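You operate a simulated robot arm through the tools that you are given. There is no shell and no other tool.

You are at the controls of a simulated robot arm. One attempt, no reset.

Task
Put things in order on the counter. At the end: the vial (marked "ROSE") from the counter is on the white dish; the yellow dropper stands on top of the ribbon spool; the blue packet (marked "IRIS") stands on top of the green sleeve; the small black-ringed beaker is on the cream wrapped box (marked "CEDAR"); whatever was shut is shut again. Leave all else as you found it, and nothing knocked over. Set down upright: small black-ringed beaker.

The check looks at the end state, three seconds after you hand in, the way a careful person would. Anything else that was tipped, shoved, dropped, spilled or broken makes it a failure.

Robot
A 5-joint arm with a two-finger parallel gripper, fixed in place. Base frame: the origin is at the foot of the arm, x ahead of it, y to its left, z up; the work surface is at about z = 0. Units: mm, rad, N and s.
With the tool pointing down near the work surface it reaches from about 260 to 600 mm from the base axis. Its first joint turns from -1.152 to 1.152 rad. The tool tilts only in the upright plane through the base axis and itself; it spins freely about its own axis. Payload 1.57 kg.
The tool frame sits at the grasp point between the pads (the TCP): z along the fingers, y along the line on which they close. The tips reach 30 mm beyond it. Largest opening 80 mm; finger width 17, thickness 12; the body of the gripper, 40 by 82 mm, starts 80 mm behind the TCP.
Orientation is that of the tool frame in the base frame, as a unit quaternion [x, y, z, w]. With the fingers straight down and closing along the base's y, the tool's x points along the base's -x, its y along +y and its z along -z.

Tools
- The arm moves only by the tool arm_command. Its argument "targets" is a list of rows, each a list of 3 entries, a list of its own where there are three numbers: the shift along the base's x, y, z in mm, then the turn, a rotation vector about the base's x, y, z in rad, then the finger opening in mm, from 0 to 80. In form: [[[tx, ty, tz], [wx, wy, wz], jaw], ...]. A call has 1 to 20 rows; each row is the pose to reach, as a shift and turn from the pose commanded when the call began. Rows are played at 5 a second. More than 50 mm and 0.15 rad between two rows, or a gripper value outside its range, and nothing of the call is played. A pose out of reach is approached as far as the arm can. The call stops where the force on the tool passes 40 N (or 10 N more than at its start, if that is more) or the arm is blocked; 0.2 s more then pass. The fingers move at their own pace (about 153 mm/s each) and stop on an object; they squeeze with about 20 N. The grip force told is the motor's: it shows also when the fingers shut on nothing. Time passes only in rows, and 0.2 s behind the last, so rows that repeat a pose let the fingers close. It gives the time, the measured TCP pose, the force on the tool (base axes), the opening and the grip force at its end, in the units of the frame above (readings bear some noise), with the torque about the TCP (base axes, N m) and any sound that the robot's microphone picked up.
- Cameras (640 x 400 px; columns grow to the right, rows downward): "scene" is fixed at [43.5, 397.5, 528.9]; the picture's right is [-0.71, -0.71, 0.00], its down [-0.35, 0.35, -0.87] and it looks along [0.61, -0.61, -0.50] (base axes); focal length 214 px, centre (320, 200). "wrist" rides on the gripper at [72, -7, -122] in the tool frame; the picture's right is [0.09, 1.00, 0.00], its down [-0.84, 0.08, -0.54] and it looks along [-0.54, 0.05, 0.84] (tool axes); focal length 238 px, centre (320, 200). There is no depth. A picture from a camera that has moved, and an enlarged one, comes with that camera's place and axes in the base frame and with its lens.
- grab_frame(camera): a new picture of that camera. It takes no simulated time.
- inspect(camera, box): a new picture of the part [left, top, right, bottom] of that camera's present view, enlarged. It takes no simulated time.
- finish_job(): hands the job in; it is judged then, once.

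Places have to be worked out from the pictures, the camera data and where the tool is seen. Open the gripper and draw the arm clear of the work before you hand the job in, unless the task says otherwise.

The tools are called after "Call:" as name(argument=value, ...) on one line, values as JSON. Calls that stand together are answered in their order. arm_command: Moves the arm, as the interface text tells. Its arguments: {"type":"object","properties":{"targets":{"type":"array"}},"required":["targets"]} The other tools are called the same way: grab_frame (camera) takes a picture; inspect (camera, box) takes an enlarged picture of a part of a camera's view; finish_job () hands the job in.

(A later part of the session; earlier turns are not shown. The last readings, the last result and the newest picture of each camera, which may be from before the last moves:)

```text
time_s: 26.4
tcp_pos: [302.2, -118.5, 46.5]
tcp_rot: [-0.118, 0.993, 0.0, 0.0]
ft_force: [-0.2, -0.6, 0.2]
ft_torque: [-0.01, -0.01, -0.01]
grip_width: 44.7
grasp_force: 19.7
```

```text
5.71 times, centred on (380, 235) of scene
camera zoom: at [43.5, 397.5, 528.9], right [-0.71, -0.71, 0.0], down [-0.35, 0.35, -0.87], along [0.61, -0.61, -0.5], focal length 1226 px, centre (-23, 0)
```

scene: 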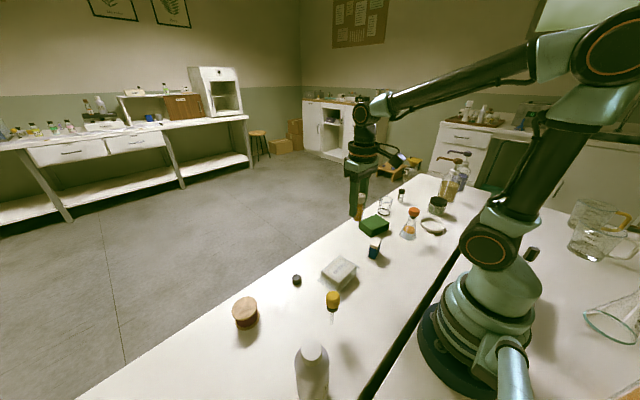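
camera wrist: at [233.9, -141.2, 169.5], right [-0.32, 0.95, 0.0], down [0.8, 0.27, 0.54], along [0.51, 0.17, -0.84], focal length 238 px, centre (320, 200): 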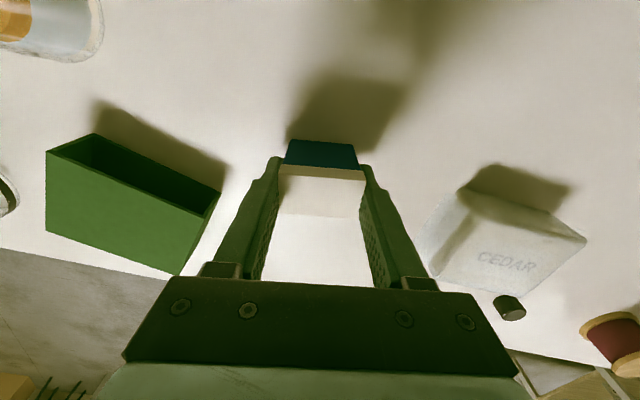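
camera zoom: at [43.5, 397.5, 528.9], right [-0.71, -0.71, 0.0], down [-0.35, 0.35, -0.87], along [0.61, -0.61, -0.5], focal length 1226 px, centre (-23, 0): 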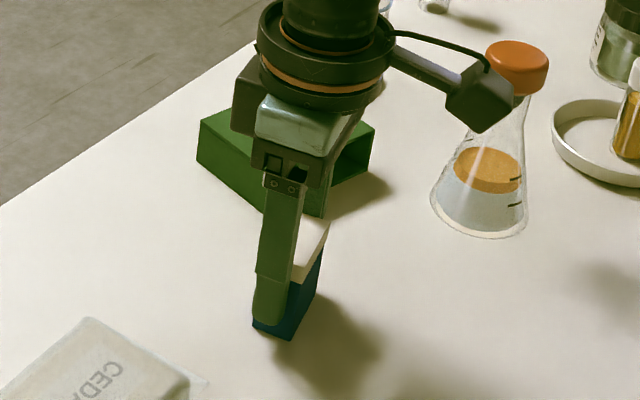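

The packet is gripped (44.7 mm). I lift it, carry it over the sleeve, turning it to line up with the sleeve.

Call:
arm_command(targets=[[[0, 0, 8], [0, 0, 0], 36], [[0, 0, 40], [0, 0, 0], 36], [[0, 0, 80], [0, 0, 0], 36], [[15, -22, 95], [0, 0, -0.08], 36], [[32, -47, 95], [0, 0, -0.18], 36], [[49, -72, 95], [0, 0, -0.28], 36], [[66, -97, 95], [0, 0, -0.38], 36], [[81.5, -119.3, 95], [0, 0, -0.457], 36], [[81.5, -119.3, 95], [0, 0, -0.457], 36]])

Call:
grab_frame(camera="wrist")

Call:
inspect(camera="scene", box=[340, 180, 420, 250])

```text
time_s: 28.4
tcp_pos: [382.1, -236.9, 142.2]
tcp_rot: [0.111, 0.994, 0.0, 0.0]
ft_force: [0.0, 0.0, -0.3]
ft_torque: [-0.01, 0.02, 0.0]
grip_width: 44.8
grasp_force: 19.6
```

```text
taken
camera wrist: at [311.3, -227.4, 263.8], right [0.13, 0.99, 0.0], down [0.83, -0.11, 0.54], along [0.54, -0.07, -0.84], focal length 238 px, centre (320, 200)
```

wrist: 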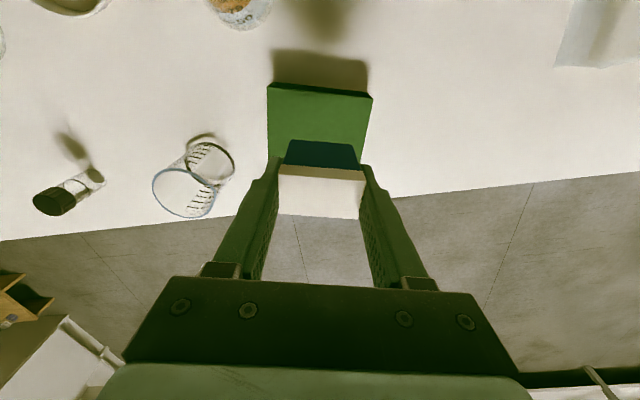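

```text
5.71 times, centred on (380, 215) of scene
camera zoom: at [43.5, 397.5, 528.9], right [-0.71, -0.71, 0.0], down [-0.35, 0.35, -0.87], along [0.61, -0.61, -0.5], focal length 1226 px, centre (-23, 114)
```

zoom: 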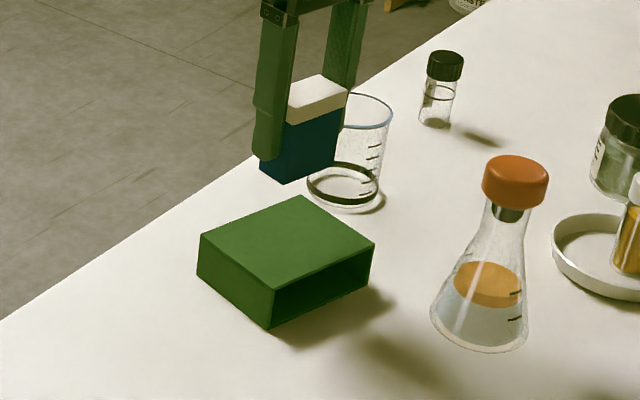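

The packet hangs square over the sleeve's middle. I descend to just above it.

Call:
arm_command(targets=[[[0.5, -1, -20], [0, 0, 0], 36], [[0.5, -1, -40], [0, 0, 0], 36], [[0.5, -1, -52], [0, 0, 0], 36], [[0.5, -1, -57], [0, 0, 0], 36], [[0.5, -1, -57], [0, 0, 0], 36]])

Call:
inspect(camera="scene", box=[350, 190, 410, 245])

Call:
grab_frame(camera="wrist")

```text
time_s: 29.6
tcp_pos: [382.3, -239.0, 85.0]
tcp_rot: [0.111, 0.994, 0.0, 0.0]
ft_force: [0.4, 0.2, -0.8]
ft_torque: [0.03, -0.02, 0.0]
grip_width: 45.0
grasp_force: 20.0
```

```text
7.27 times, centred on (380, 218) of scene
camera zoom: at [43.5, 397.5, 528.9], right [-0.71, -0.71, 0.0], down [-0.35, 0.35, -0.87], along [0.61, -0.61, -0.5], focal length 1560 px, centre (-116, 73)
```

zoom: 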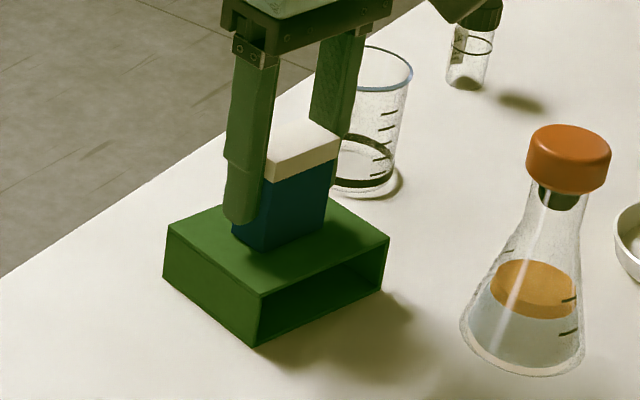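

```text
taken
camera wrist: at [311.0, -228.8, 206.1], right [0.13, 0.99, 0.0], down [0.83, -0.11, 0.54], along [0.54, -0.07, -0.84], focal length 238 px, centre (320, 200)
```

wrist: 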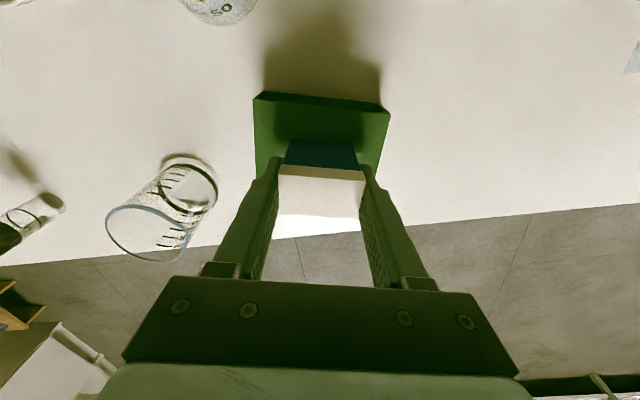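

No contact yet at z=85. I continue in 1 mm rows and watch Fz.

Call:
arm_command(targets=[[[0, 0, -1], [0, 0, 0], 36], [[0, 0, -2], [0, 0, 0], 36], [[0, 0, -3], [0, 0, 0], 36], [[0, 0, -3], [0, 0, 0], 36]])

Call:
arm_command(targets=[[[0, 0, -0.7], [0, 0, 0], 36], [[0, 0, -1.2], [0, 0, 0], 36], [[0, 0, -1.2], [0, 0, 0], 36]])

```text
time_s: 30.6
tcp_pos: [384.3, -240.5, 81.7]
tcp_rot: [0.111, 0.994, -0.001, 0.001]
ft_force: [-3.7, 2.2, 20.9]
ft_torque: [0.17, 0.12, 0.0]
grip_width: 44.8
grasp_force: 19.9
```

```text
time_s: 31.4
tcp_pos: [383.8, -240.4, 80.8]
tcp_rot: [0.111, 0.994, -0.001, 0.001]
ft_force: [4.0, -2.1, 20.5]
ft_torque: [-0.02, -0.16, -0.04]
grip_width: 45.1
grasp_force: 19.8
```

Contact was made already (Fz≈20 N). I ease up a little to relieve the push before letting go.

Call:
arm_command(targets=[[[0, 0, 0.6], [0, 0, 0], 36], [[0, 0, 1.0], [0, 0, 0], 36], [[0, 0, 1.0], [0, 0, 0], 36]])

Call:
inspect(camera="scene", box=[350, 190, 410, 245])

```text
time_s: 32.2
tcp_pos: [383.5, -239.0, 80.2]
tcp_rot: [0.11, 0.994, 0.001, -0.001]
ft_force: [0.9, -1.6, 9.1]
ft_torque: [-0.1, -0.08, 0.01]
grip_width: 44.4
grasp_force: 20.0
```

```text
7.27 times, centred on (380, 218) of scene
camera zoom: at [43.5, 397.5, 528.9], right [-0.71, -0.71, 0.0], down [-0.35, 0.35, -0.87], along [0.61, -0.61, -0.5], focal length 1560 px, centre (-116, 73)
```

zoom: 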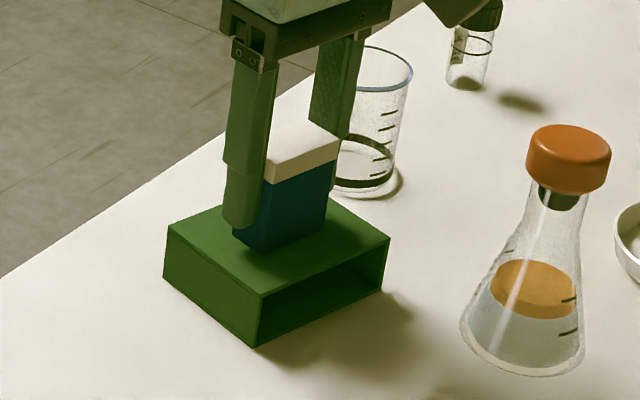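

Fz dropped to 9 N. I ease up 0.5 mm more, open the fingers gently, and rise.

Call:
arm_command(targets=[[[0, 0, 0.5], [0, 0, 0], 36], [[0, 0, 0.5], [0, 0, 0], 36], [[0, 0, 0.5], [0, 0, 0], 47], [[0, 0, 0.5], [0, 0, 0], 54], [[0, 0, 0.5], [0, 0, 0], 64], [[0, 0, 0.5], [0, 0, 0], 64], [[0, 0, 15], [0, 0, 0], 64], [[0, 0, 45], [0, 0, 0], 64], [[0, 0, 85], [0, 0, 0], 64], [[0, 0, 125], [0, 0, 0], 64], [[0, 0, 165], [0, 0, 0], 64]])

Call:
grab_frame(camera="wrist")

Call:
inspect(camera="scene", box=[340, 180, 420, 250])

```text
time_s: 34.6
tcp_pos: [384.4, -236.5, 248.6]
tcp_rot: [0.111, 0.994, 0.0, -0.001]
ft_force: [0.8, 0.0, -0.2]
ft_torque: [-0.01, 0.03, 0.01]
grip_width: 64.1
grasp_force: 0.1
```

```text
taken
camera wrist: at [312.9, -226.2, 370.6], right [0.13, 0.99, 0.0], down [0.83, -0.11, 0.54], along [0.54, -0.07, -0.84], focal length 238 px, centre (320, 200)
```

wrist: 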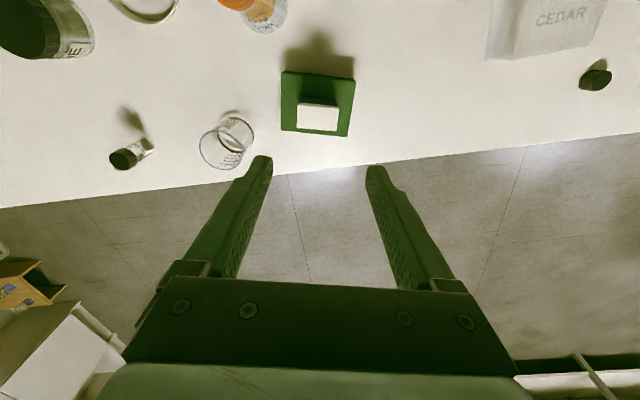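

```text
5.71 times, centred on (380, 215) of scene
camera zoom: at [43.5, 397.5, 528.9], right [-0.71, -0.71, 0.0], down [-0.35, 0.35, -0.87], along [0.61, -0.61, -0.5], focal length 1226 px, centre (-23, 114)
```

zoom: 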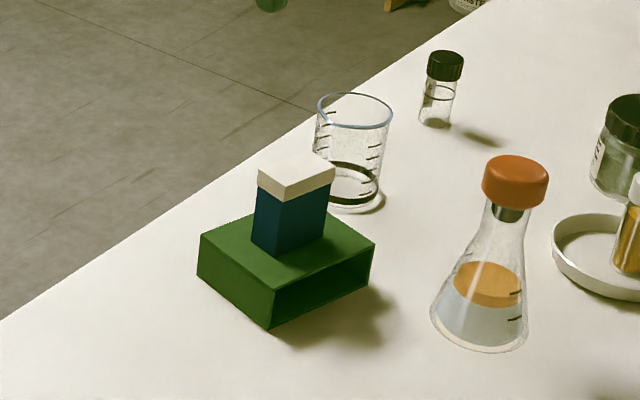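

The packet stands on the sleeve. Now I enlarge the beaker and the cedar box to measure them.

Call:
inspect(camera="wrist", box=[180, 100, 276, 180])

Call:
inspect(camera="scene", box=[365, 185, 415, 225])

Call:
inspect(camera="scene", box=[310, 245, 370, 300])

Call:
inspect(camera="wrist", box=[470, 0, 630, 110])

```text
5.00 times, centred on (228, 140) of wrist
camera zoom: at [312.9, -226.2, 370.6], right [0.13, 0.99, 0.0], down [0.83, -0.11, 0.54], along [0.54, -0.07, -0.84], focal length 1192 px, centre (780, 500)
```

zoom: 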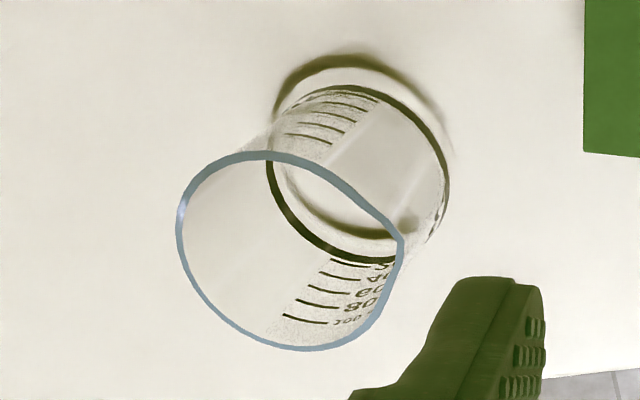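

```text
10.00 times, centred on (390, 205) of scene
camera zoom: at [43.5, 397.5, 528.9], right [-0.71, -0.71, 0.0], down [-0.35, 0.35, -0.87], along [0.61, -0.61, -0.5], focal length 2145 px, centre (-380, 150)
```

zoom: 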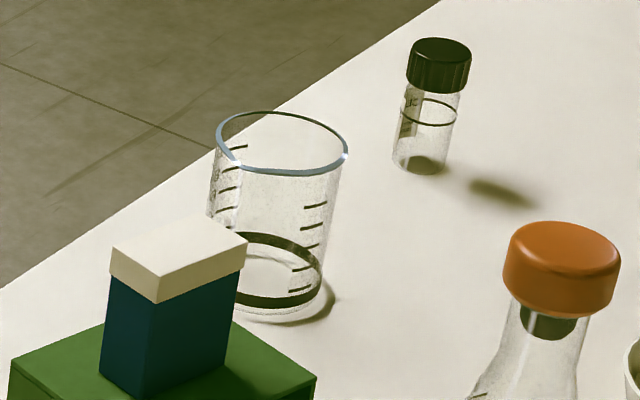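

```text
7.27 times, centred on (340, 272) of scene
camera zoom: at [43.5, 397.5, 528.9], right [-0.71, -0.71, 0.0], down [-0.35, 0.35, -0.87], along [0.61, -0.61, -0.5], focal length 1560 px, centre (174, -327)
```

zoom: 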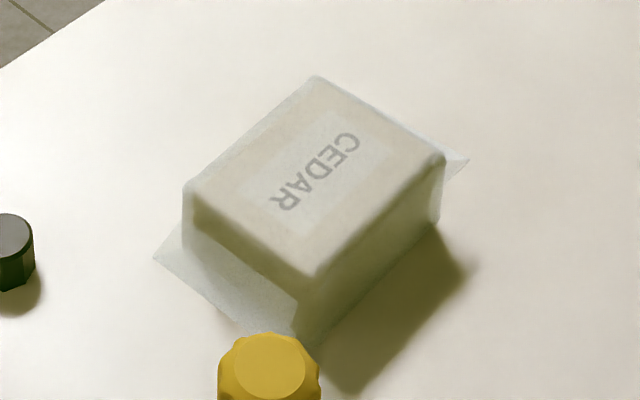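

```text
3.64 times, centred on (550, 55) of wrist
camera zoom: at [312.9, -226.2, 370.6], right [0.13, 0.99, 0.0], down [0.83, -0.11, 0.54], along [0.54, -0.07, -0.84], focal length 867 px, centre (-516, 727)
```

zoom: 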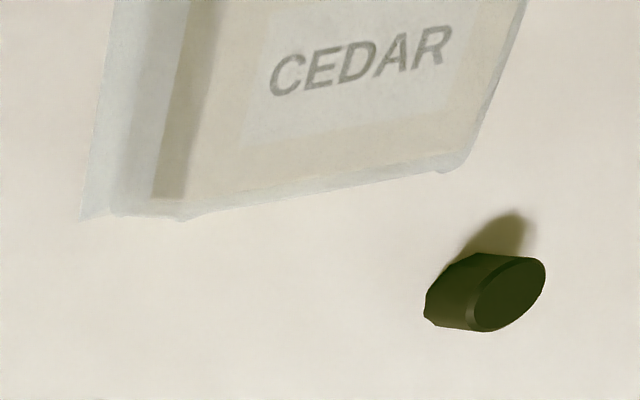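

Beaker: axis near (411,-371), diameter about 57 mm, height about 69 mm, its spout pointing +y. Before picking it I look at the cedar box from nearby, moving to about (300,35,250).

Call:
arm_command(targets=[[[-12, 40, 0], [0, 0, 0.04], 70], [[-24, 80, 0], [0, 0, 0.08], 80], [[-36, 120, 0], [0, 0, 0.12], 80], [[-48, 160, 0], [0, 0, 0.16], 80], [[-60, 200, 0], [0, 0, 0.2], 80], [[-72, 240, 0], [0, 0, 0.223], 80], [[-84, 272, 0], [0, 0, 0.223], 80], [[-84, 272, 0], [0, 0, 0.223], 80]])

Call:
grab_frame(camera="wrist")

Call:
inspect(camera="wrist", box=[250, 60, 410, 170])

Call:
inspect(camera="wrist", box=[410, 40, 530, 130])

```text
time_s: 36.4
tcp_pos: [299.0, 32.8, 246.1]
tcp_rot: [0.0, 1.0, 0.0, 0.0]
ft_force: [1.0, -0.4, 0.4]
ft_torque: [0.01, -0.03, 0.0]
grip_width: 79.9
grasp_force: 0.1
```

```text
taken
camera wrist: at [227.7, 26.6, 368.0], right [-0.09, 1.0, 0.0], down [0.84, 0.08, 0.54], along [0.54, 0.05, -0.84], focal length 238 px, centre (320, 200)
```

wrist: 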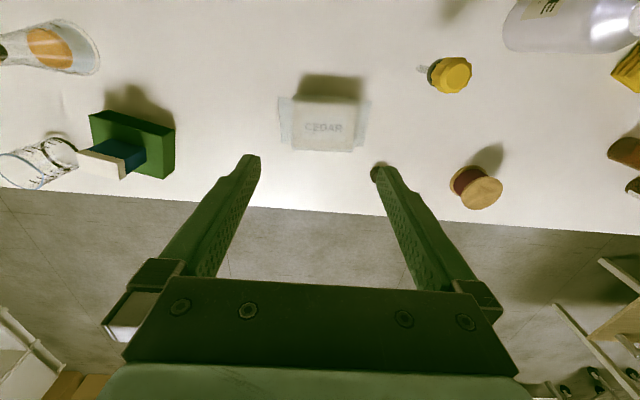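

```text
3.64 times, centred on (330, 115) of wrist
camera zoom: at [227.7, 26.6, 368.0], right [-0.09, 1.0, 0.0], down [0.84, 0.08, 0.54], along [0.54, 0.05, -0.84], focal length 867 px, centre (284, 509)
```

zoom: 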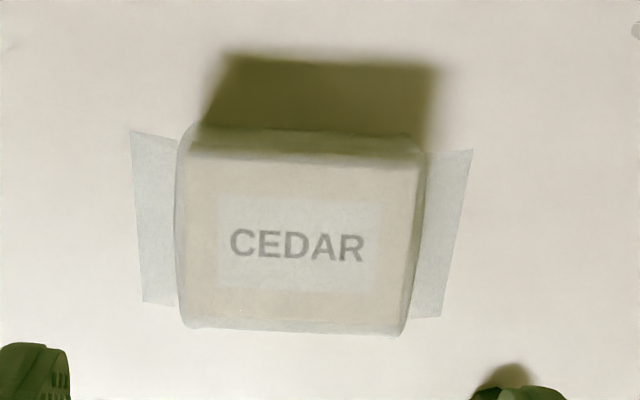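

```text
4.44 times, centred on (470, 85) of wrist
camera zoom: at [227.7, 26.6, 368.0], right [-0.09, 1.0, 0.0], down [0.84, 0.08, 0.54], along [0.54, 0.05, -0.84], focal length 1059 px, centre (-347, 711)
```

zoom: 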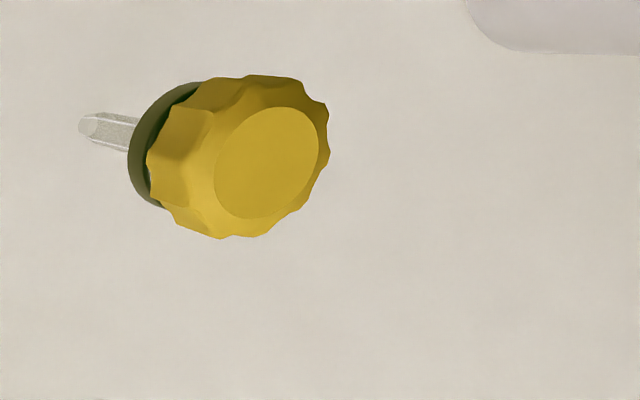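

Cedar box top: about 64×86 mm centred at (323,41), z≈33. Now I go to the beaker with the fingers spun to close along x, clear of the spout, stopping above it to check.

Call:
arm_command(targets=[[[10, -37, 0], [0, 0, -0.143], 80], [[20, -73, 0], [0, 0, -0.286], 80], [[30, -110, 0], [0, 0, -0.428], 80], [[41, -147, 0], [0, 0, -0.571], 80], [[51, -184, 0], [0, 0, -0.714], 80], [[61, -220, 0], [0, 0, -0.857], 80], [[71, -257, 0], [0, 0, -1.0], 80], [[81, -294, 0], [0, 0, -1.142], 80], [[91, -331, 0], [0, 0, -1.285], 80], [[101, -367, 0], [0, 0, -1.428], 80], [[111.5, -404, 0], [0, 0, -1.5708], 80], [[111.5, -404, -40], [0, 0, -1.5708], 80], [[111.5, -404, -80], [0, 0, -1.5708], 80], [[111.5, -404, -110], [0, 0, -1.5708], 80], [[111.5, -404, -110], [0, 0, -1.5708], 80]])

Call:
grab_frame(camera="wrist")

Call:
inspect(camera="wrist", box=[240, 90, 400, 190])

Call:
inspect(camera="scene", box=[340, 150, 440, 240])

```text
time_s: 39.6
tcp_pos: [411.6, -369.5, 133.7]
tcp_rot: [0.707, 0.707, -0.001, 0.0]
ft_force: [-0.7, -0.5, 0.1]
ft_torque: [0.0, -0.03, 0.01]
grip_width: 80.0
grasp_force: 0.1
```

```text
taken
camera wrist: at [404.7, -296.5, 256.5], right [1.0, 0.09, 0.0], down [0.08, -0.84, 0.54], along [0.05, -0.54, -0.84], focal length 238 px, centre (320, 200)
```

wrist: 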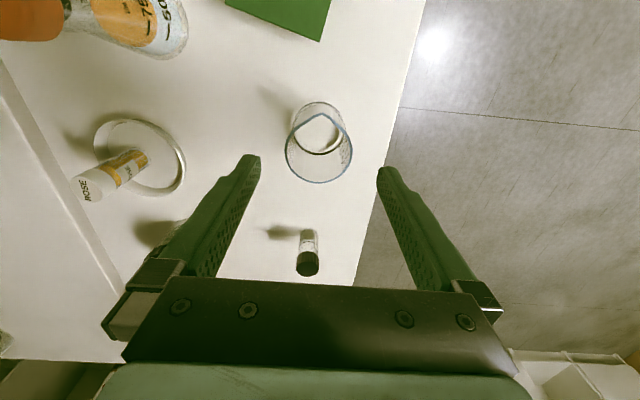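

```text
4.00 times, centred on (320, 140) of wrist
camera zoom: at [404.7, -296.5, 256.5], right [1.0, 0.09, 0.0], down [0.08, -0.84, 0.54], along [0.05, -0.54, -0.84], focal length 953 px, centre (320, 440)
```

zoom: 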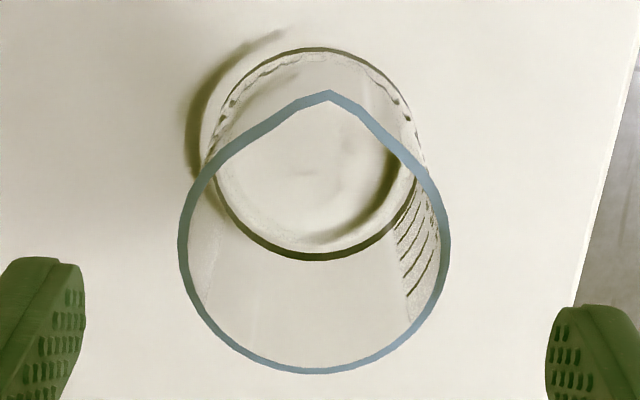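

```text
4.44 times, centred on (390, 195) of scene
camera zoom: at [43.5, 397.5, 528.9], right [-0.71, -0.71, 0.0], down [-0.35, 0.35, -0.87], along [0.61, -0.61, -0.5], focal length 953 px, centre (9, 222)
```

zoom: 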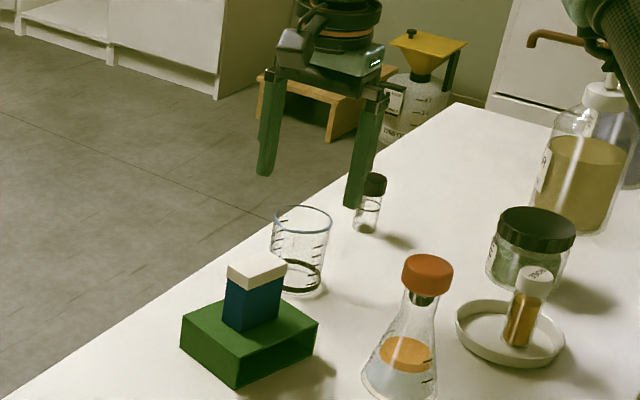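

The beaker is centred to within about 2 mm. I correct slightly and descend partway, fingers straddling it.

Call:
arm_command(targets=[[[-1.4, -2.2, -10], [0, 0, 0], 80], [[-1.4, -2.2, -25], [0, 0, 0], 80], [[-1.4, -2.2, -37], [0, 0, 0], 80], [[-1.4, -2.2, -37], [0, 0, 0], 80]])

Call:
grab_frame(camera="wrist")

Call:
inspect(camera="scene", box=[350, 160, 430, 230])

```text
time_s: 40.6
tcp_pos: [410.9, -372.0, 97.5]
tcp_rot: [0.706, 0.708, 0.0, 0.0]
ft_force: [0.1, 0.4, 0.1]
ft_torque: [0.02, -0.01, 0.02]
grip_width: 80.0
grasp_force: 0.1
```

```text
taken
camera wrist: at [404.1, -299.4, 220.4], right [1.0, 0.09, 0.0], down [0.08, -0.84, 0.54], along [0.05, -0.54, -0.84], focal length 238 px, centre (320, 200)
```

wrist: 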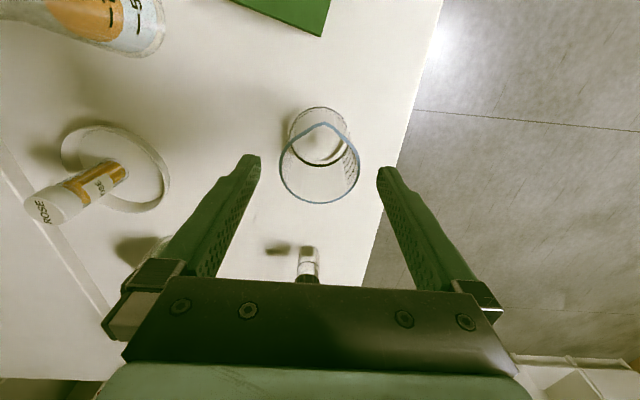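

```text
5.71 times, centred on (390, 195) of scene
camera zoom: at [43.5, 397.5, 528.9], right [-0.71, -0.71, 0.0], down [-0.35, 0.35, -0.87], along [0.61, -0.61, -0.5], focal length 1226 px, centre (-80, 229)
```

zoom: 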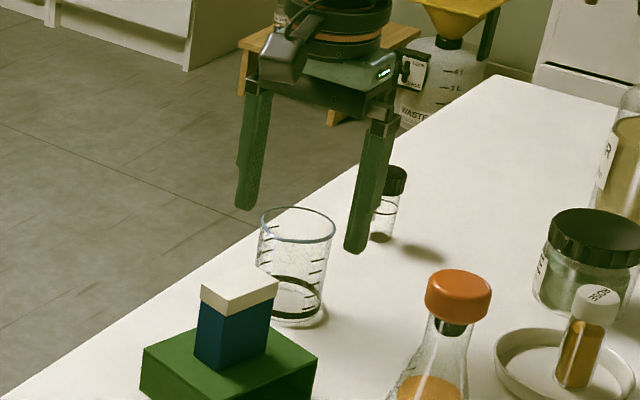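

Well centred now. I go down to TCP z≈42 and close on the beaker wall.

Call:
arm_command(targets=[[[0, 0, -15], [0, 0, 0], 80], [[0, 0, -30], [0, 0, 0], 80], [[0, 0, -45], [0, 0, 0], 80], [[0, 0, -55], [0, 0, 0], 80], [[0, 0, -55], [0, 0, 0], 80]])

Call:
grab_frame(camera="wrist")

Call:
inspect(camera="scene", box=[350, 160, 430, 230])

```text
time_s: 41.8
tcp_pos: [410.3, -373.6, 44.0]
tcp_rot: [0.707, 0.707, 0.0, 0.001]
ft_force: [-1.1, -0.6, 0.7]
ft_torque: [-0.01, -0.01, 0.01]
grip_width: 79.9
grasp_force: 0.0
```

```text
taken
camera wrist: at [403.8, -300.9, 166.6], right [1.0, 0.09, 0.0], down [0.08, -0.84, 0.54], along [0.05, -0.54, -0.84], focal length 238 px, centre (320, 200)
```

wrist: 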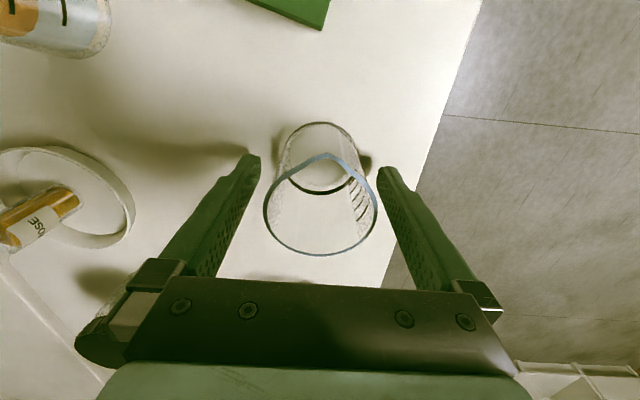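

```text
5.71 times, centred on (390, 195) of scene
camera zoom: at [43.5, 397.5, 528.9], right [-0.71, -0.71, 0.0], down [-0.35, 0.35, -0.87], along [0.61, -0.61, -0.5], focal length 1226 px, centre (-80, 229)
```

zoom: 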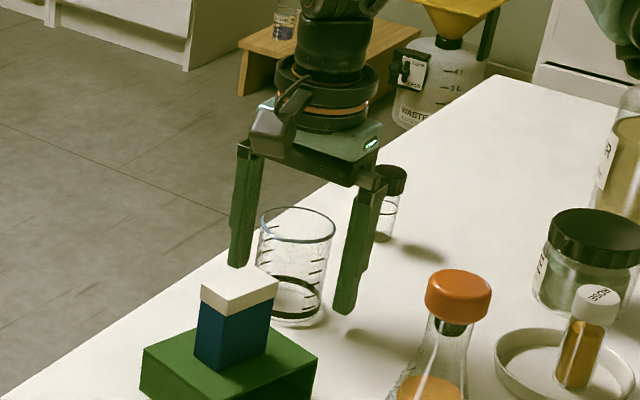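

Centred with the fingers on both sides. I close on the beaker.

Call:
arm_command(targets=[[[0, 0, 0], [0, 0, 0], 70], [[0, 0, 0], [0, 0, 0], 60], [[0, 0, 0], [0, 0, 0], 50], [[0, 0, 0], [0, 0, 0], 50], [[0, 0, 0], [0, 0, 0], 50]])

Call:
grab_frame(camera="wrist")

```text
time_s: 43.0
tcp_pos: [409.2, -373.1, 44.5]
tcp_rot: [0.706, 0.708, 0.0, 0.0]
ft_force: [0.1, -0.4, 0.2]
ft_torque: [0.0, 0.0, -0.01]
grip_width: 51.9
grasp_force: 19.7
```

```text
taken
camera wrist: at [403.8, -300.8, 166.7], right [1.0, 0.09, 0.0], down [0.08, -0.84, 0.54], along [0.05, -0.54, -0.84], focal length 238 px, centre (320, 200)
```

wrist: 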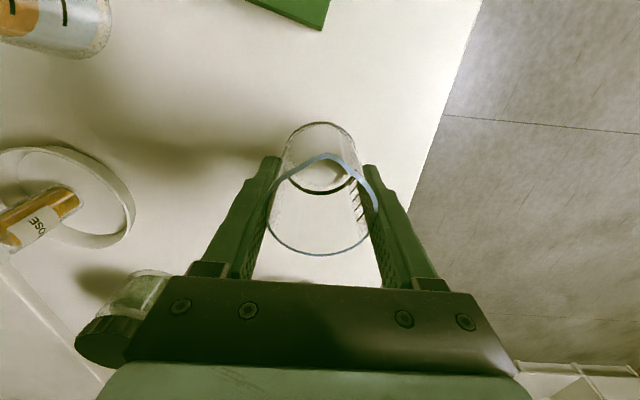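

The beaker is held (51.9 mm, ~20 N). I lift it high and carry it over the packet toward the cedar box.

Call:
arm_command(targets=[[[0, 0, 6], [0, 0, 0], 46], [[0, 0, 30], [0, 0, 0], 46], [[0, 0, 70], [0, 0, 0], 46], [[0, 0, 110], [0, 0, 0], 46], [[0, 0, 150], [0, 0, 0], 46], [[0, 0, 190], [0, 0, 0], 46], [[-8, 38, 195], [0, 0, 0], 46], [[-16, 76, 195], [0, 0, 0], 46], [[-24, 114, 195], [0, 0, 0], 46], [[-32, 152, 195], [0, 0, 0], 46], [[-40, 190, 195], [0, 0, 0], 46], [[-48, 228, 195], [0, 0, 0], 46], [[-56, 266, 195], [0, 0, 0], 46], [[-64, 304, 195], [0, 0, 0], 46], [[-72, 342, 195], [0, 0, 0], 46], [[-79, 380, 195], [0, 0, 0], 46], [[-86, 414, 195], [0, 0, 0], 46], [[-86, 414, 195], [0, 0, 0], 46]])

Call:
grab_frame(camera="wrist")

Call:
grab_frame(camera="scene")

```text
time_s: 46.8
tcp_pos: [324.1, 41.2, 239.1]
tcp_rot: [0.707, 0.707, 0.0, -0.001]
ft_force: [0.6, 0.4, -0.3]
ft_torque: [0.01, -0.02, -0.01]
grip_width: 51.9
grasp_force: 20.3
```

```text
taken
camera wrist: at [317.6, 113.8, 361.4], right [1.0, 0.09, 0.0], down [0.08, -0.84, 0.54], along [0.05, -0.54, -0.84], focal length 238 px, centre (320, 200)
```

wrist: 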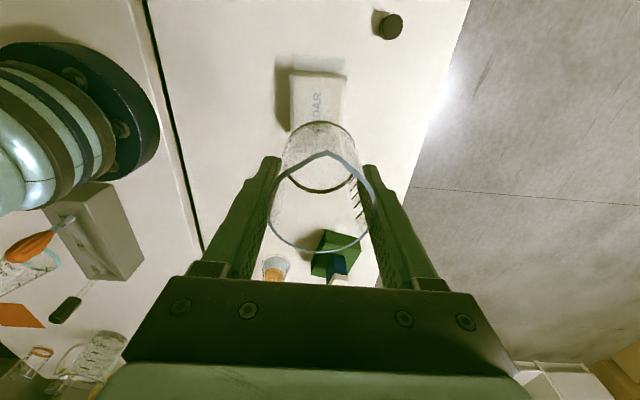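

```text
taken
```

scene: 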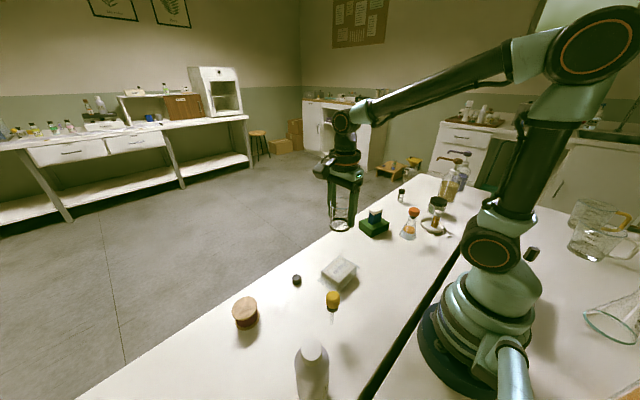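

The beaker hangs over the cedar box. I descend to a little above its top.

Call:
arm_command(targets=[[[0, 0, -35], [0, 0, 0], 46], [[0, 0, -70], [0, 0, 0], 46], [[0, 0, -105], [0, 0, 0], 46], [[0, 0, -130], [0, 0, 0], 46], [[0, 0, -145], [0, 0, 0], 46], [[0, 0, -145], [0, 0, 0], 46]])

Call:
inspect(camera="scene", box=[300, 220, 380, 300])

Call:
inspect(camera="wrist", box=[240, 60, 400, 220])

```text
time_s: 48.2
tcp_pos: [322.0, 40.2, 91.9]
tcp_rot: [0.707, 0.707, 0.0, 0.0]
ft_force: [0.0, 0.1, -1.0]
ft_torque: [-0.01, -0.02, 0.01]
grip_width: 52.5
grasp_force: 19.9
```

```text
5.00 times, centred on (340, 260) of scene
camera zoom: at [43.5, 397.5, 528.9], right [-0.71, -0.71, 0.0], down [-0.35, 0.35, -0.87], along [0.61, -0.61, -0.5], focal length 1072 px, centre (220, -100)
```

zoom: 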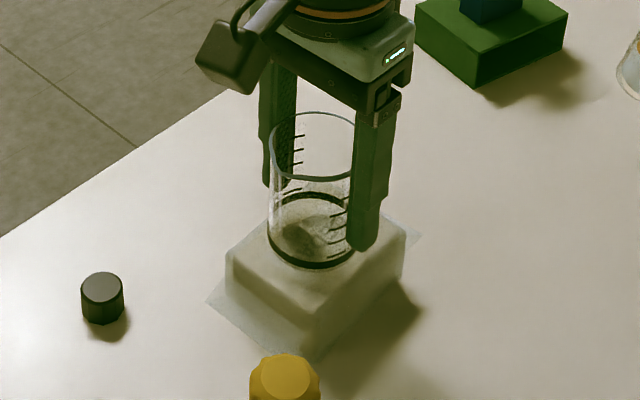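

```text
2.50 times, centred on (320, 140) of wrist
camera zoom: at [314.7, 112.1, 214.9], right [1.0, 0.09, 0.0], down [0.08, -0.84, 0.54], along [0.05, -0.54, -0.84], focal length 596 px, centre (320, 350)
```

zoom: 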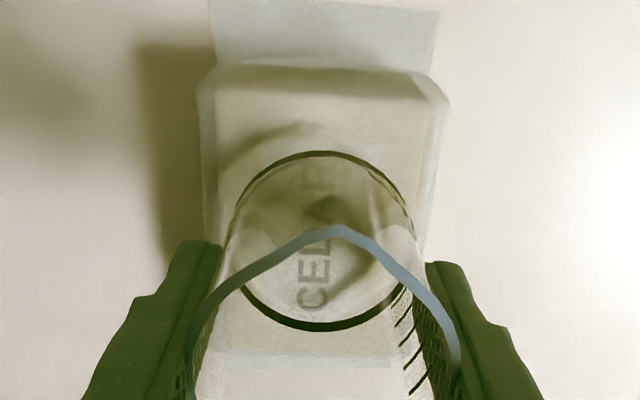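

The beaker base is over the middle of the box, about 14 mm above it. I shift +1.5 in x, +1 in y, and lower 10 mm.

Call:
arm_command(targets=[[[1.5, 1, -4], [0, 0, 0], 46], [[1.5, 1, -8], [0, 0, 0], 46], [[1.5, 1, -10], [0, 0, 0], 46], [[1.5, 1, -10], [0, 0, 0], 46]])

Call:
inspect(camera="scene", box=[320, 245, 365, 285])

```text
time_s: 49.2
tcp_pos: [323.8, 41.4, 82.6]
tcp_rot: [0.707, 0.708, 0.0, 0.001]
ft_force: [-0.4, 0.3, 0.3]
ft_torque: [0.05, 0.01, -0.01]
grip_width: 52.4
grasp_force: 20.9
```

```text
10.00 times, centred on (342, 265) of scene
camera zoom: at [43.5, 397.5, 528.9], right [-0.71, -0.71, 0.0], down [-0.35, 0.35, -0.87], along [0.61, -0.61, -0.5], focal length 2145 px, centre (95, -450)
```

zoom: 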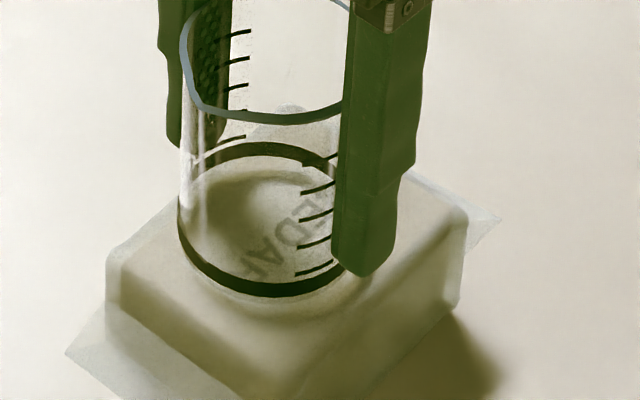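

I lower 1 mm at a time, reading the force after each.

Call:
arm_command(targets=[[[0, 0, -1], [0, 0, 0], 46], [[0, 0, -2], [0, 0, 0], 46], [[0, 0, -2], [0, 0, 0], 46]])

```text
time_s: 50.0
tcp_pos: [324.6, 41.3, 81.4]
tcp_rot: [0.706, 0.708, 0.0, 0.0]
ft_force: [0.3, 0.4, 2.9]
ft_torque: [0.03, -0.04, -0.01]
grip_width: 52.3
grasp_force: 20.1
```

Fz shows 2.9 N, perhaps first contact. I lower 0.4 mm more to confirm.

Call:
arm_command(targets=[[[0, 0, -0.4], [0, 0, 0], 46], [[0, 0, -0.4], [0, 0, 0], 46]])

Call:
inspect(camera="scene", box=[320, 245, 365, 285])

```text
time_s: 50.6
tcp_pos: [325.0, 42.3, 81.4]
tcp_rot: [0.707, 0.707, 0.0, -0.001]
ft_force: [-0.4, 0.5, -0.2]
ft_torque: [0.04, 0.02, 0.01]
grip_width: 52.2
grasp_force: 20.1
```

```text
10.00 times, centred on (342, 265) of scene
camera zoom: at [43.5, 397.5, 528.9], right [-0.71, -0.71, 0.0], down [-0.35, 0.35, -0.87], along [0.61, -0.61, -0.5], focal length 2145 px, centre (95, -450)
```

zoom: 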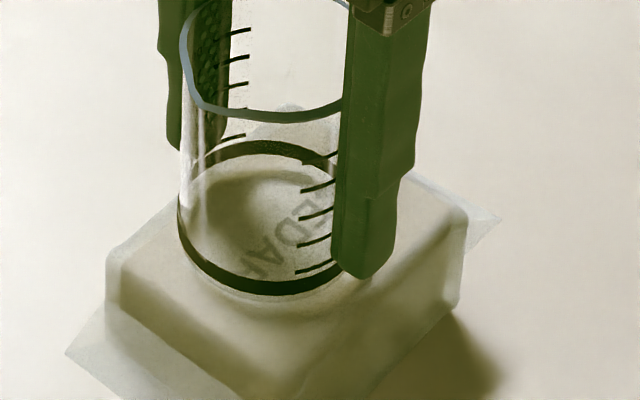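

Force is back near zero, so I keep lowering in half-millimetre steps.

Call:
arm_command(targets=[[[0, 0, -0.5], [0, 0, 0], 46], [[0, 0, -1.0], [0, 0, 0], 46], [[0, 0, -1.0], [0, 0, 0], 46]])

```text
time_s: 51.4
tcp_pos: [324.9, 42.3, 81.4]
tcp_rot: [0.706, 0.709, 0.001, 0.0]
ft_force: [-0.1, 0.5, -0.2]
ft_torque: [0.01, 0.04, -0.05]
grip_width: 52.3
grasp_force: 20.2
```

Still no steady contact force. I go on lowering slowly.

Call:
arm_command(targets=[[[0, 0, -0.5], [0, 0, 0], 46], [[0, 0, -1.0], [0, 0, 0], 46], [[0, 0, -1.0], [0, 0, 0], 46]])

```text
time_s: 52.2
tcp_pos: [325.2, 41.0, 78.7]
tcp_rot: [0.707, 0.707, 0.001, 0.001]
ft_force: [1.1, 1.2, 3.8]
ft_torque: [0.03, -0.01, 0.01]
grip_width: 52.4
grasp_force: 20.3
```

Call:
inspect(camera="scene", box=[320, 245, 365, 285])

Call:
arm_command(targets=[[[0, 0, -0.3], [0, 0, 0], 46], [[0, 0, -0.3], [0, 0, 0], 46]])

```text
10.00 times, centred on (342, 265) of scene
camera zoom: at [43.5, 397.5, 528.9], right [-0.71, -0.71, 0.0], down [-0.35, 0.35, -0.87], along [0.61, -0.61, -0.5], focal length 2145 px, centre (95, -450)
```

zoom: 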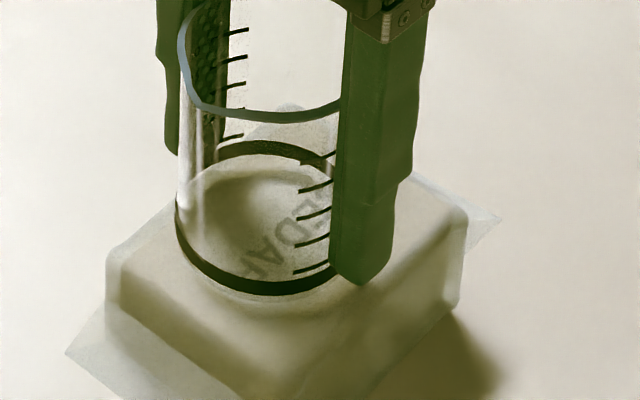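

```text
time_s: 52.8
tcp_pos: [324.4, 42.3, 77.6]
tcp_rot: [0.707, 0.707, 0.0, -0.001]
ft_force: [0.4, 0.8, 0.7]
ft_torque: [0.01, -0.02, -0.01]
grip_width: 52.3
grasp_force: 19.4
```

The picture shows the fingers have slid slightly down the glass while the beaker stayed put, so it rests on the box. I open the fingers and rise straight up.

Call:
arm_command(targets=[[[0, 0, 0], [0, 0, 0], 56], [[0, 0, 0], [0, 0, 0], 64], [[0, 0, 0], [0, 0, 0], 76], [[0, 0, 0], [0, 0, 0], 76], [[0, 0, 20], [0, 0, 0], 76], [[0, 0, 55], [0, 0, 0], 76], [[0, 0, 95], [0, 0, 0], 76], [[0, 0, 135], [0, 0, 0], 76], [[0, 0, 170], [0, 0, 0], 76], [[0, 0, 170], [0, 0, 0], 76]])

Call:
inspect(camera="scene", box=[300, 225, 380, 300])

Call:
grab_frame(camera="wrist")

```text
time_s: 55.0
tcp_pos: [323.1, 44.9, 248.1]
tcp_rot: [0.706, 0.708, 0.0, 0.0]
ft_force: [-0.7, 0.1, -0.6]
ft_torque: [0.0, 0.04, 0.01]
grip_width: 76.1
grasp_force: 0.0
```

```text
5.33 times, centred on (340, 262) of scene
camera zoom: at [43.5, 397.5, 528.9], right [-0.71, -0.71, 0.0], down [-0.35, 0.35, -0.87], along [0.61, -0.61, -0.5], focal length 1144 px, centre (213, -133)
```

zoom: 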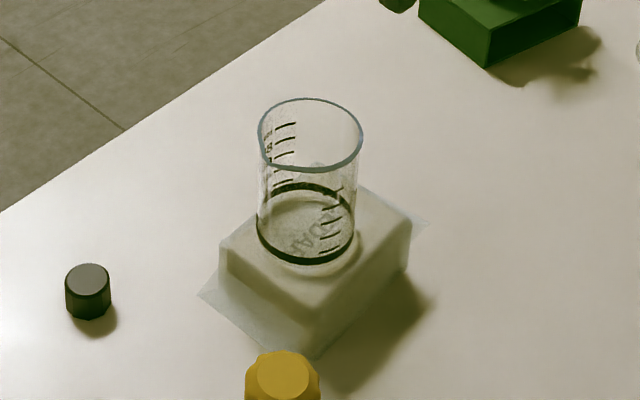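

```text
taken
camera wrist: at [317.0, 116.5, 371.1], right [1.0, 0.09, 0.0], down [0.08, -0.84, 0.54], along [0.05, -0.54, -0.84], focal length 238 px, centre (320, 200)
```

wrist: 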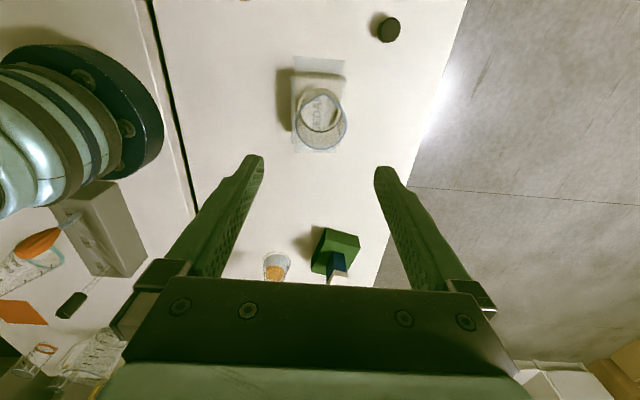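

The beaker stands level on the cedar box. Now I study the dropper's shape and the spool in close enlargement.

Call:
inspect(camera="scene", box=[318, 285, 350, 330])

Call:
inspect(camera="scene", box=[325, 308, 341, 328])

```text
8.89 times, centred on (334, 308) of scene
camera zoom: at [43.5, 397.5, 528.9], right [-0.71, -0.71, 0.0], down [-0.35, 0.35, -0.87], along [0.61, -0.61, -0.5], focal length 1906 px, centre (196, -756)
```

zoom: 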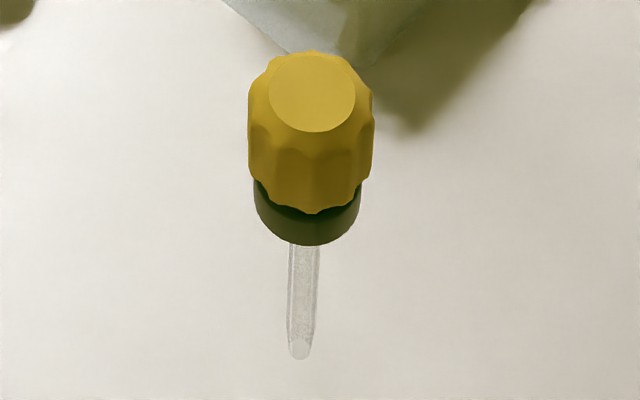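

```text
16.00 times, centred on (333, 318) of scene
camera zoom: at [43.5, 397.5, 528.9], right [-0.71, -0.71, 0.0], down [-0.35, 0.35, -0.87], along [0.61, -0.61, -0.5], focal length 3432 px, centre (112, -1688)
```

zoom: 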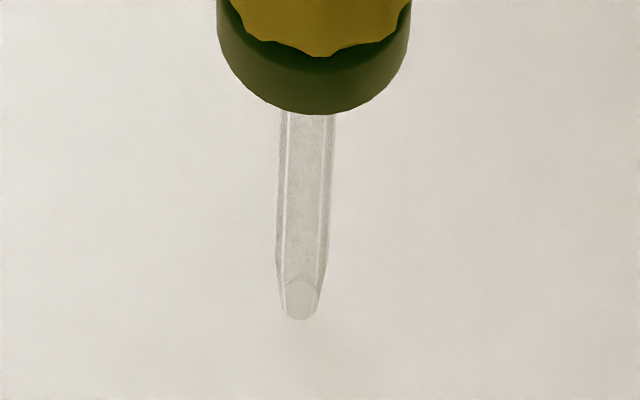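

The dropper is a straight scalloped bulb (about 31 mm) on a glass tube with a flat tip about 6 mm wide, at (240,161.5). I move over it high up, spinning back so the fingers close along y.

Call:
arm_command(targets=[[[-8, 11, 0], [0, 0, 0.143], 80], [[-15, 22, 0], [0, 0, 0.286], 80], [[-23, 33, 0], [0, 0, 0.428], 80], [[-31, 43, 0], [0, 0, 0.571], 80], [[-39, 54, 0], [0, 0, 0.714], 80], [[-46, 65, 0], [0, 0, 0.857], 80], [[-54, 76, 0], [0, 0, 1.0], 80], [[-62, 87, 0], [0, 0, 1.142], 80], [[-70, 98, 0], [0, 0, 1.285], 80], [[-77, 109, 0], [0, 0, 1.428], 80], [[-85, 119.7, 0], [0, 0, 1.5708], 80], [[-85, 119.7, -25], [0, 0, 1.5708], 80], [[-85, 119.7, -50], [0, 0, 1.5708], 80], [[-85, 119.7, -70], [0, 0, 1.5708], 80], [[-85, 119.7, -70], [0, 0, 1.5708], 80]])

Call:
grab_frame(camera="wrist")

Call:
inspect(camera="wrist", box=[270, 110, 370, 210])

Call:
grab_frame(camera="scene")

```text
time_s: 58.2
tcp_pos: [242.3, 159.5, 179.3]
tcp_rot: [-0.001, 1.0, 0.0, 0.0]
ft_force: [0.8, 0.1, 0.0]
ft_torque: [0.0, 0.01, -0.02]
grip_width: 80.0
grasp_force: 0.1
```

```text
taken
camera wrist: at [169.9, 154.6, 301.5], right [-0.09, 1.0, 0.0], down [0.84, 0.08, 0.54], along [0.54, 0.05, -0.84], focal length 238 px, centre (320, 200)
```

wrist: 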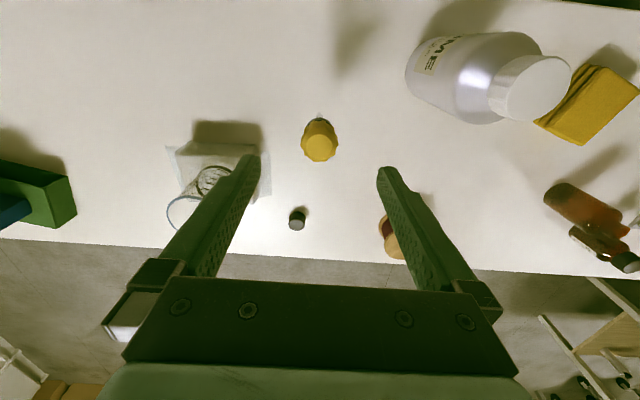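

```text
4.00 times, centred on (320, 160) of wrist
camera zoom: at [169.9, 154.6, 301.5], right [-0.09, 1.0, 0.0], down [0.84, 0.08, 0.54], along [0.54, 0.05, -0.84], focal length 953 px, centre (320, 360)
```

zoom: 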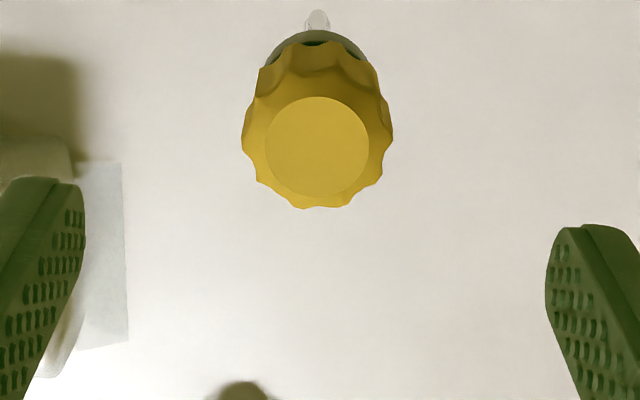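

```text
taken
```

scene: 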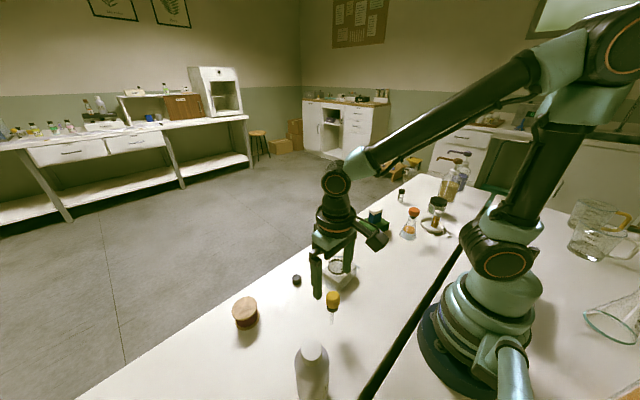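

The dropper is within about 1 mm of the tool axis. I correct by (−0.5,−1) and descend with the fingers open to straddle the bulb.

Call:
arm_command(targets=[[[-0.5, -1, -20], [0, 0, 0], 80], [[-0.5, -1, -40], [0, 0, 0], 80], [[-0.5, -1, -60], [0, 0, 0], 80], [[-0.5, -1, -80], [0, 0, 0], 80], [[-0.5, -1, -92], [0, 0, 0], 80], [[-0.5, -1, -98], [0, 0, 0], 80], [[-0.5, -1, -98], [0, 0, 0], 80]])

Call:
grab_frame(camera="wrist")

Call:
inspect(camera="wrist", box=[250, 130, 390, 250])

Call:
inspect(camera="scene", box=[290, 260, 370, 330])

```text
time_s: 59.8
tcp_pos: [240.5, 161.5, 82.0]
tcp_rot: [0.0, 1.0, 0.0, 0.001]
ft_force: [-0.2, 1.0, 0.1]
ft_torque: [0.01, 0.02, 0.0]
grip_width: 79.8
grasp_force: 0.0
```

```text
taken
camera wrist: at [167.6, 154.7, 203.9], right [-0.09, 1.0, 0.0], down [0.84, 0.08, 0.54], along [0.54, 0.05, -0.84], focal length 238 px, centre (320, 200)
```

wrist: 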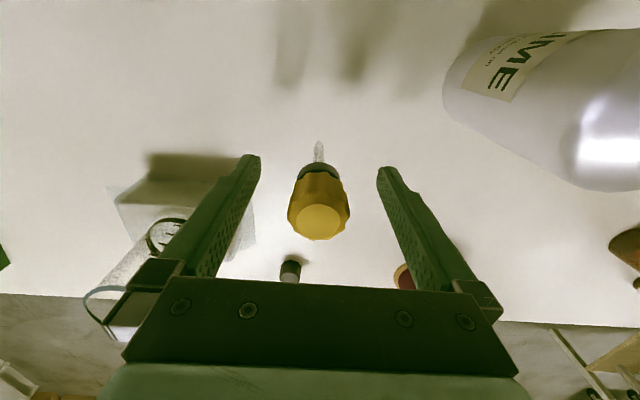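

```text
3.33 times, centred on (320, 190) of wrist
camera zoom: at [167.6, 154.7, 203.9], right [-0.09, 1.0, 0.0], down [0.84, 0.08, 0.54], along [0.54, 0.05, -0.84], focal length 794 px, centre (320, 233)
```

zoom: 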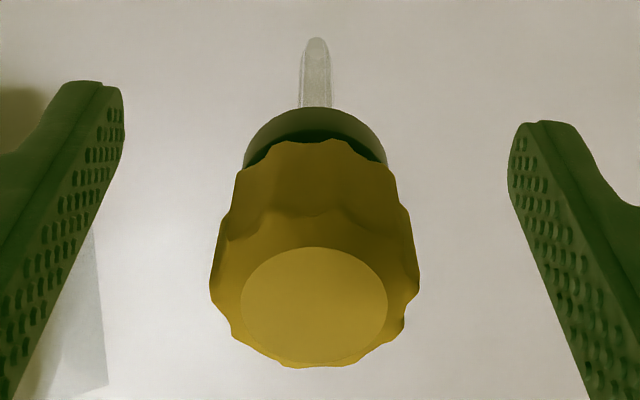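

```text
5.71 times, centred on (330, 295) of scene
camera zoom: at [43.5, 397.5, 528.9], right [-0.71, -0.71, 0.0], down [-0.35, 0.35, -0.87], along [0.61, -0.61, -0.5], focal length 1226 px, centre (263, -343)
```

zoom: 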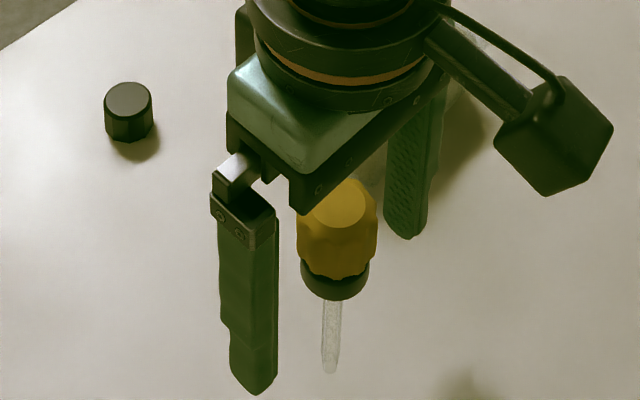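

The bulb is about 0.7 mm to −y of centre. I correct that and close the fingers in small steps so both pads meet it gently.

Call:
arm_command(targets=[[[0, -0.7, 0], [0, 0, 0], 70], [[0, -0.7, 0], [0, 0, 0], 58], [[0, -0.7, 0], [0, 0, 0], 48], [[0, -0.7, 0], [0, 0, 0], 41], [[0, -0.7, 0], [0, 0, 0], 38], [[0, -0.7, 0], [0, 0, 0], 38]])

Call:
inspect(camera="wrist", box=[270, 130, 370, 250])

```text
time_s: 61.2
tcp_pos: [239.7, 160.8, 82.1]
tcp_rot: [-0.001, 1.0, 0.0, 0.0]
ft_force: [0.3, -0.5, 0.0]
ft_torque: [0.01, 0.0, -0.02]
grip_width: 37.9
grasp_force: 0.1
```

```text
3.33 times, centred on (320, 190) of wrist
camera zoom: at [167.9, 153.7, 204.3], right [-0.09, 1.0, 0.0], down [0.84, 0.08, 0.54], along [0.54, 0.05, -0.84], focal length 794 px, centre (320, 233)
```

zoom: 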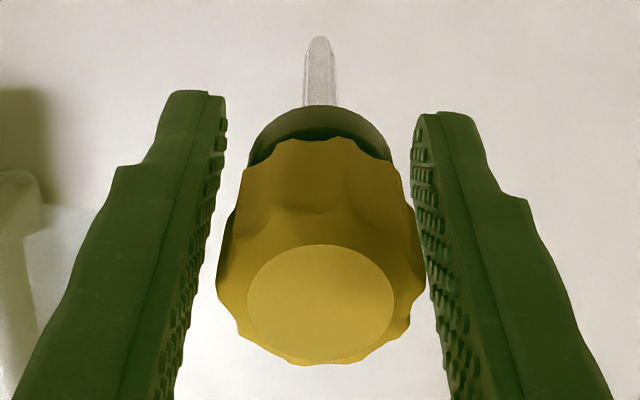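

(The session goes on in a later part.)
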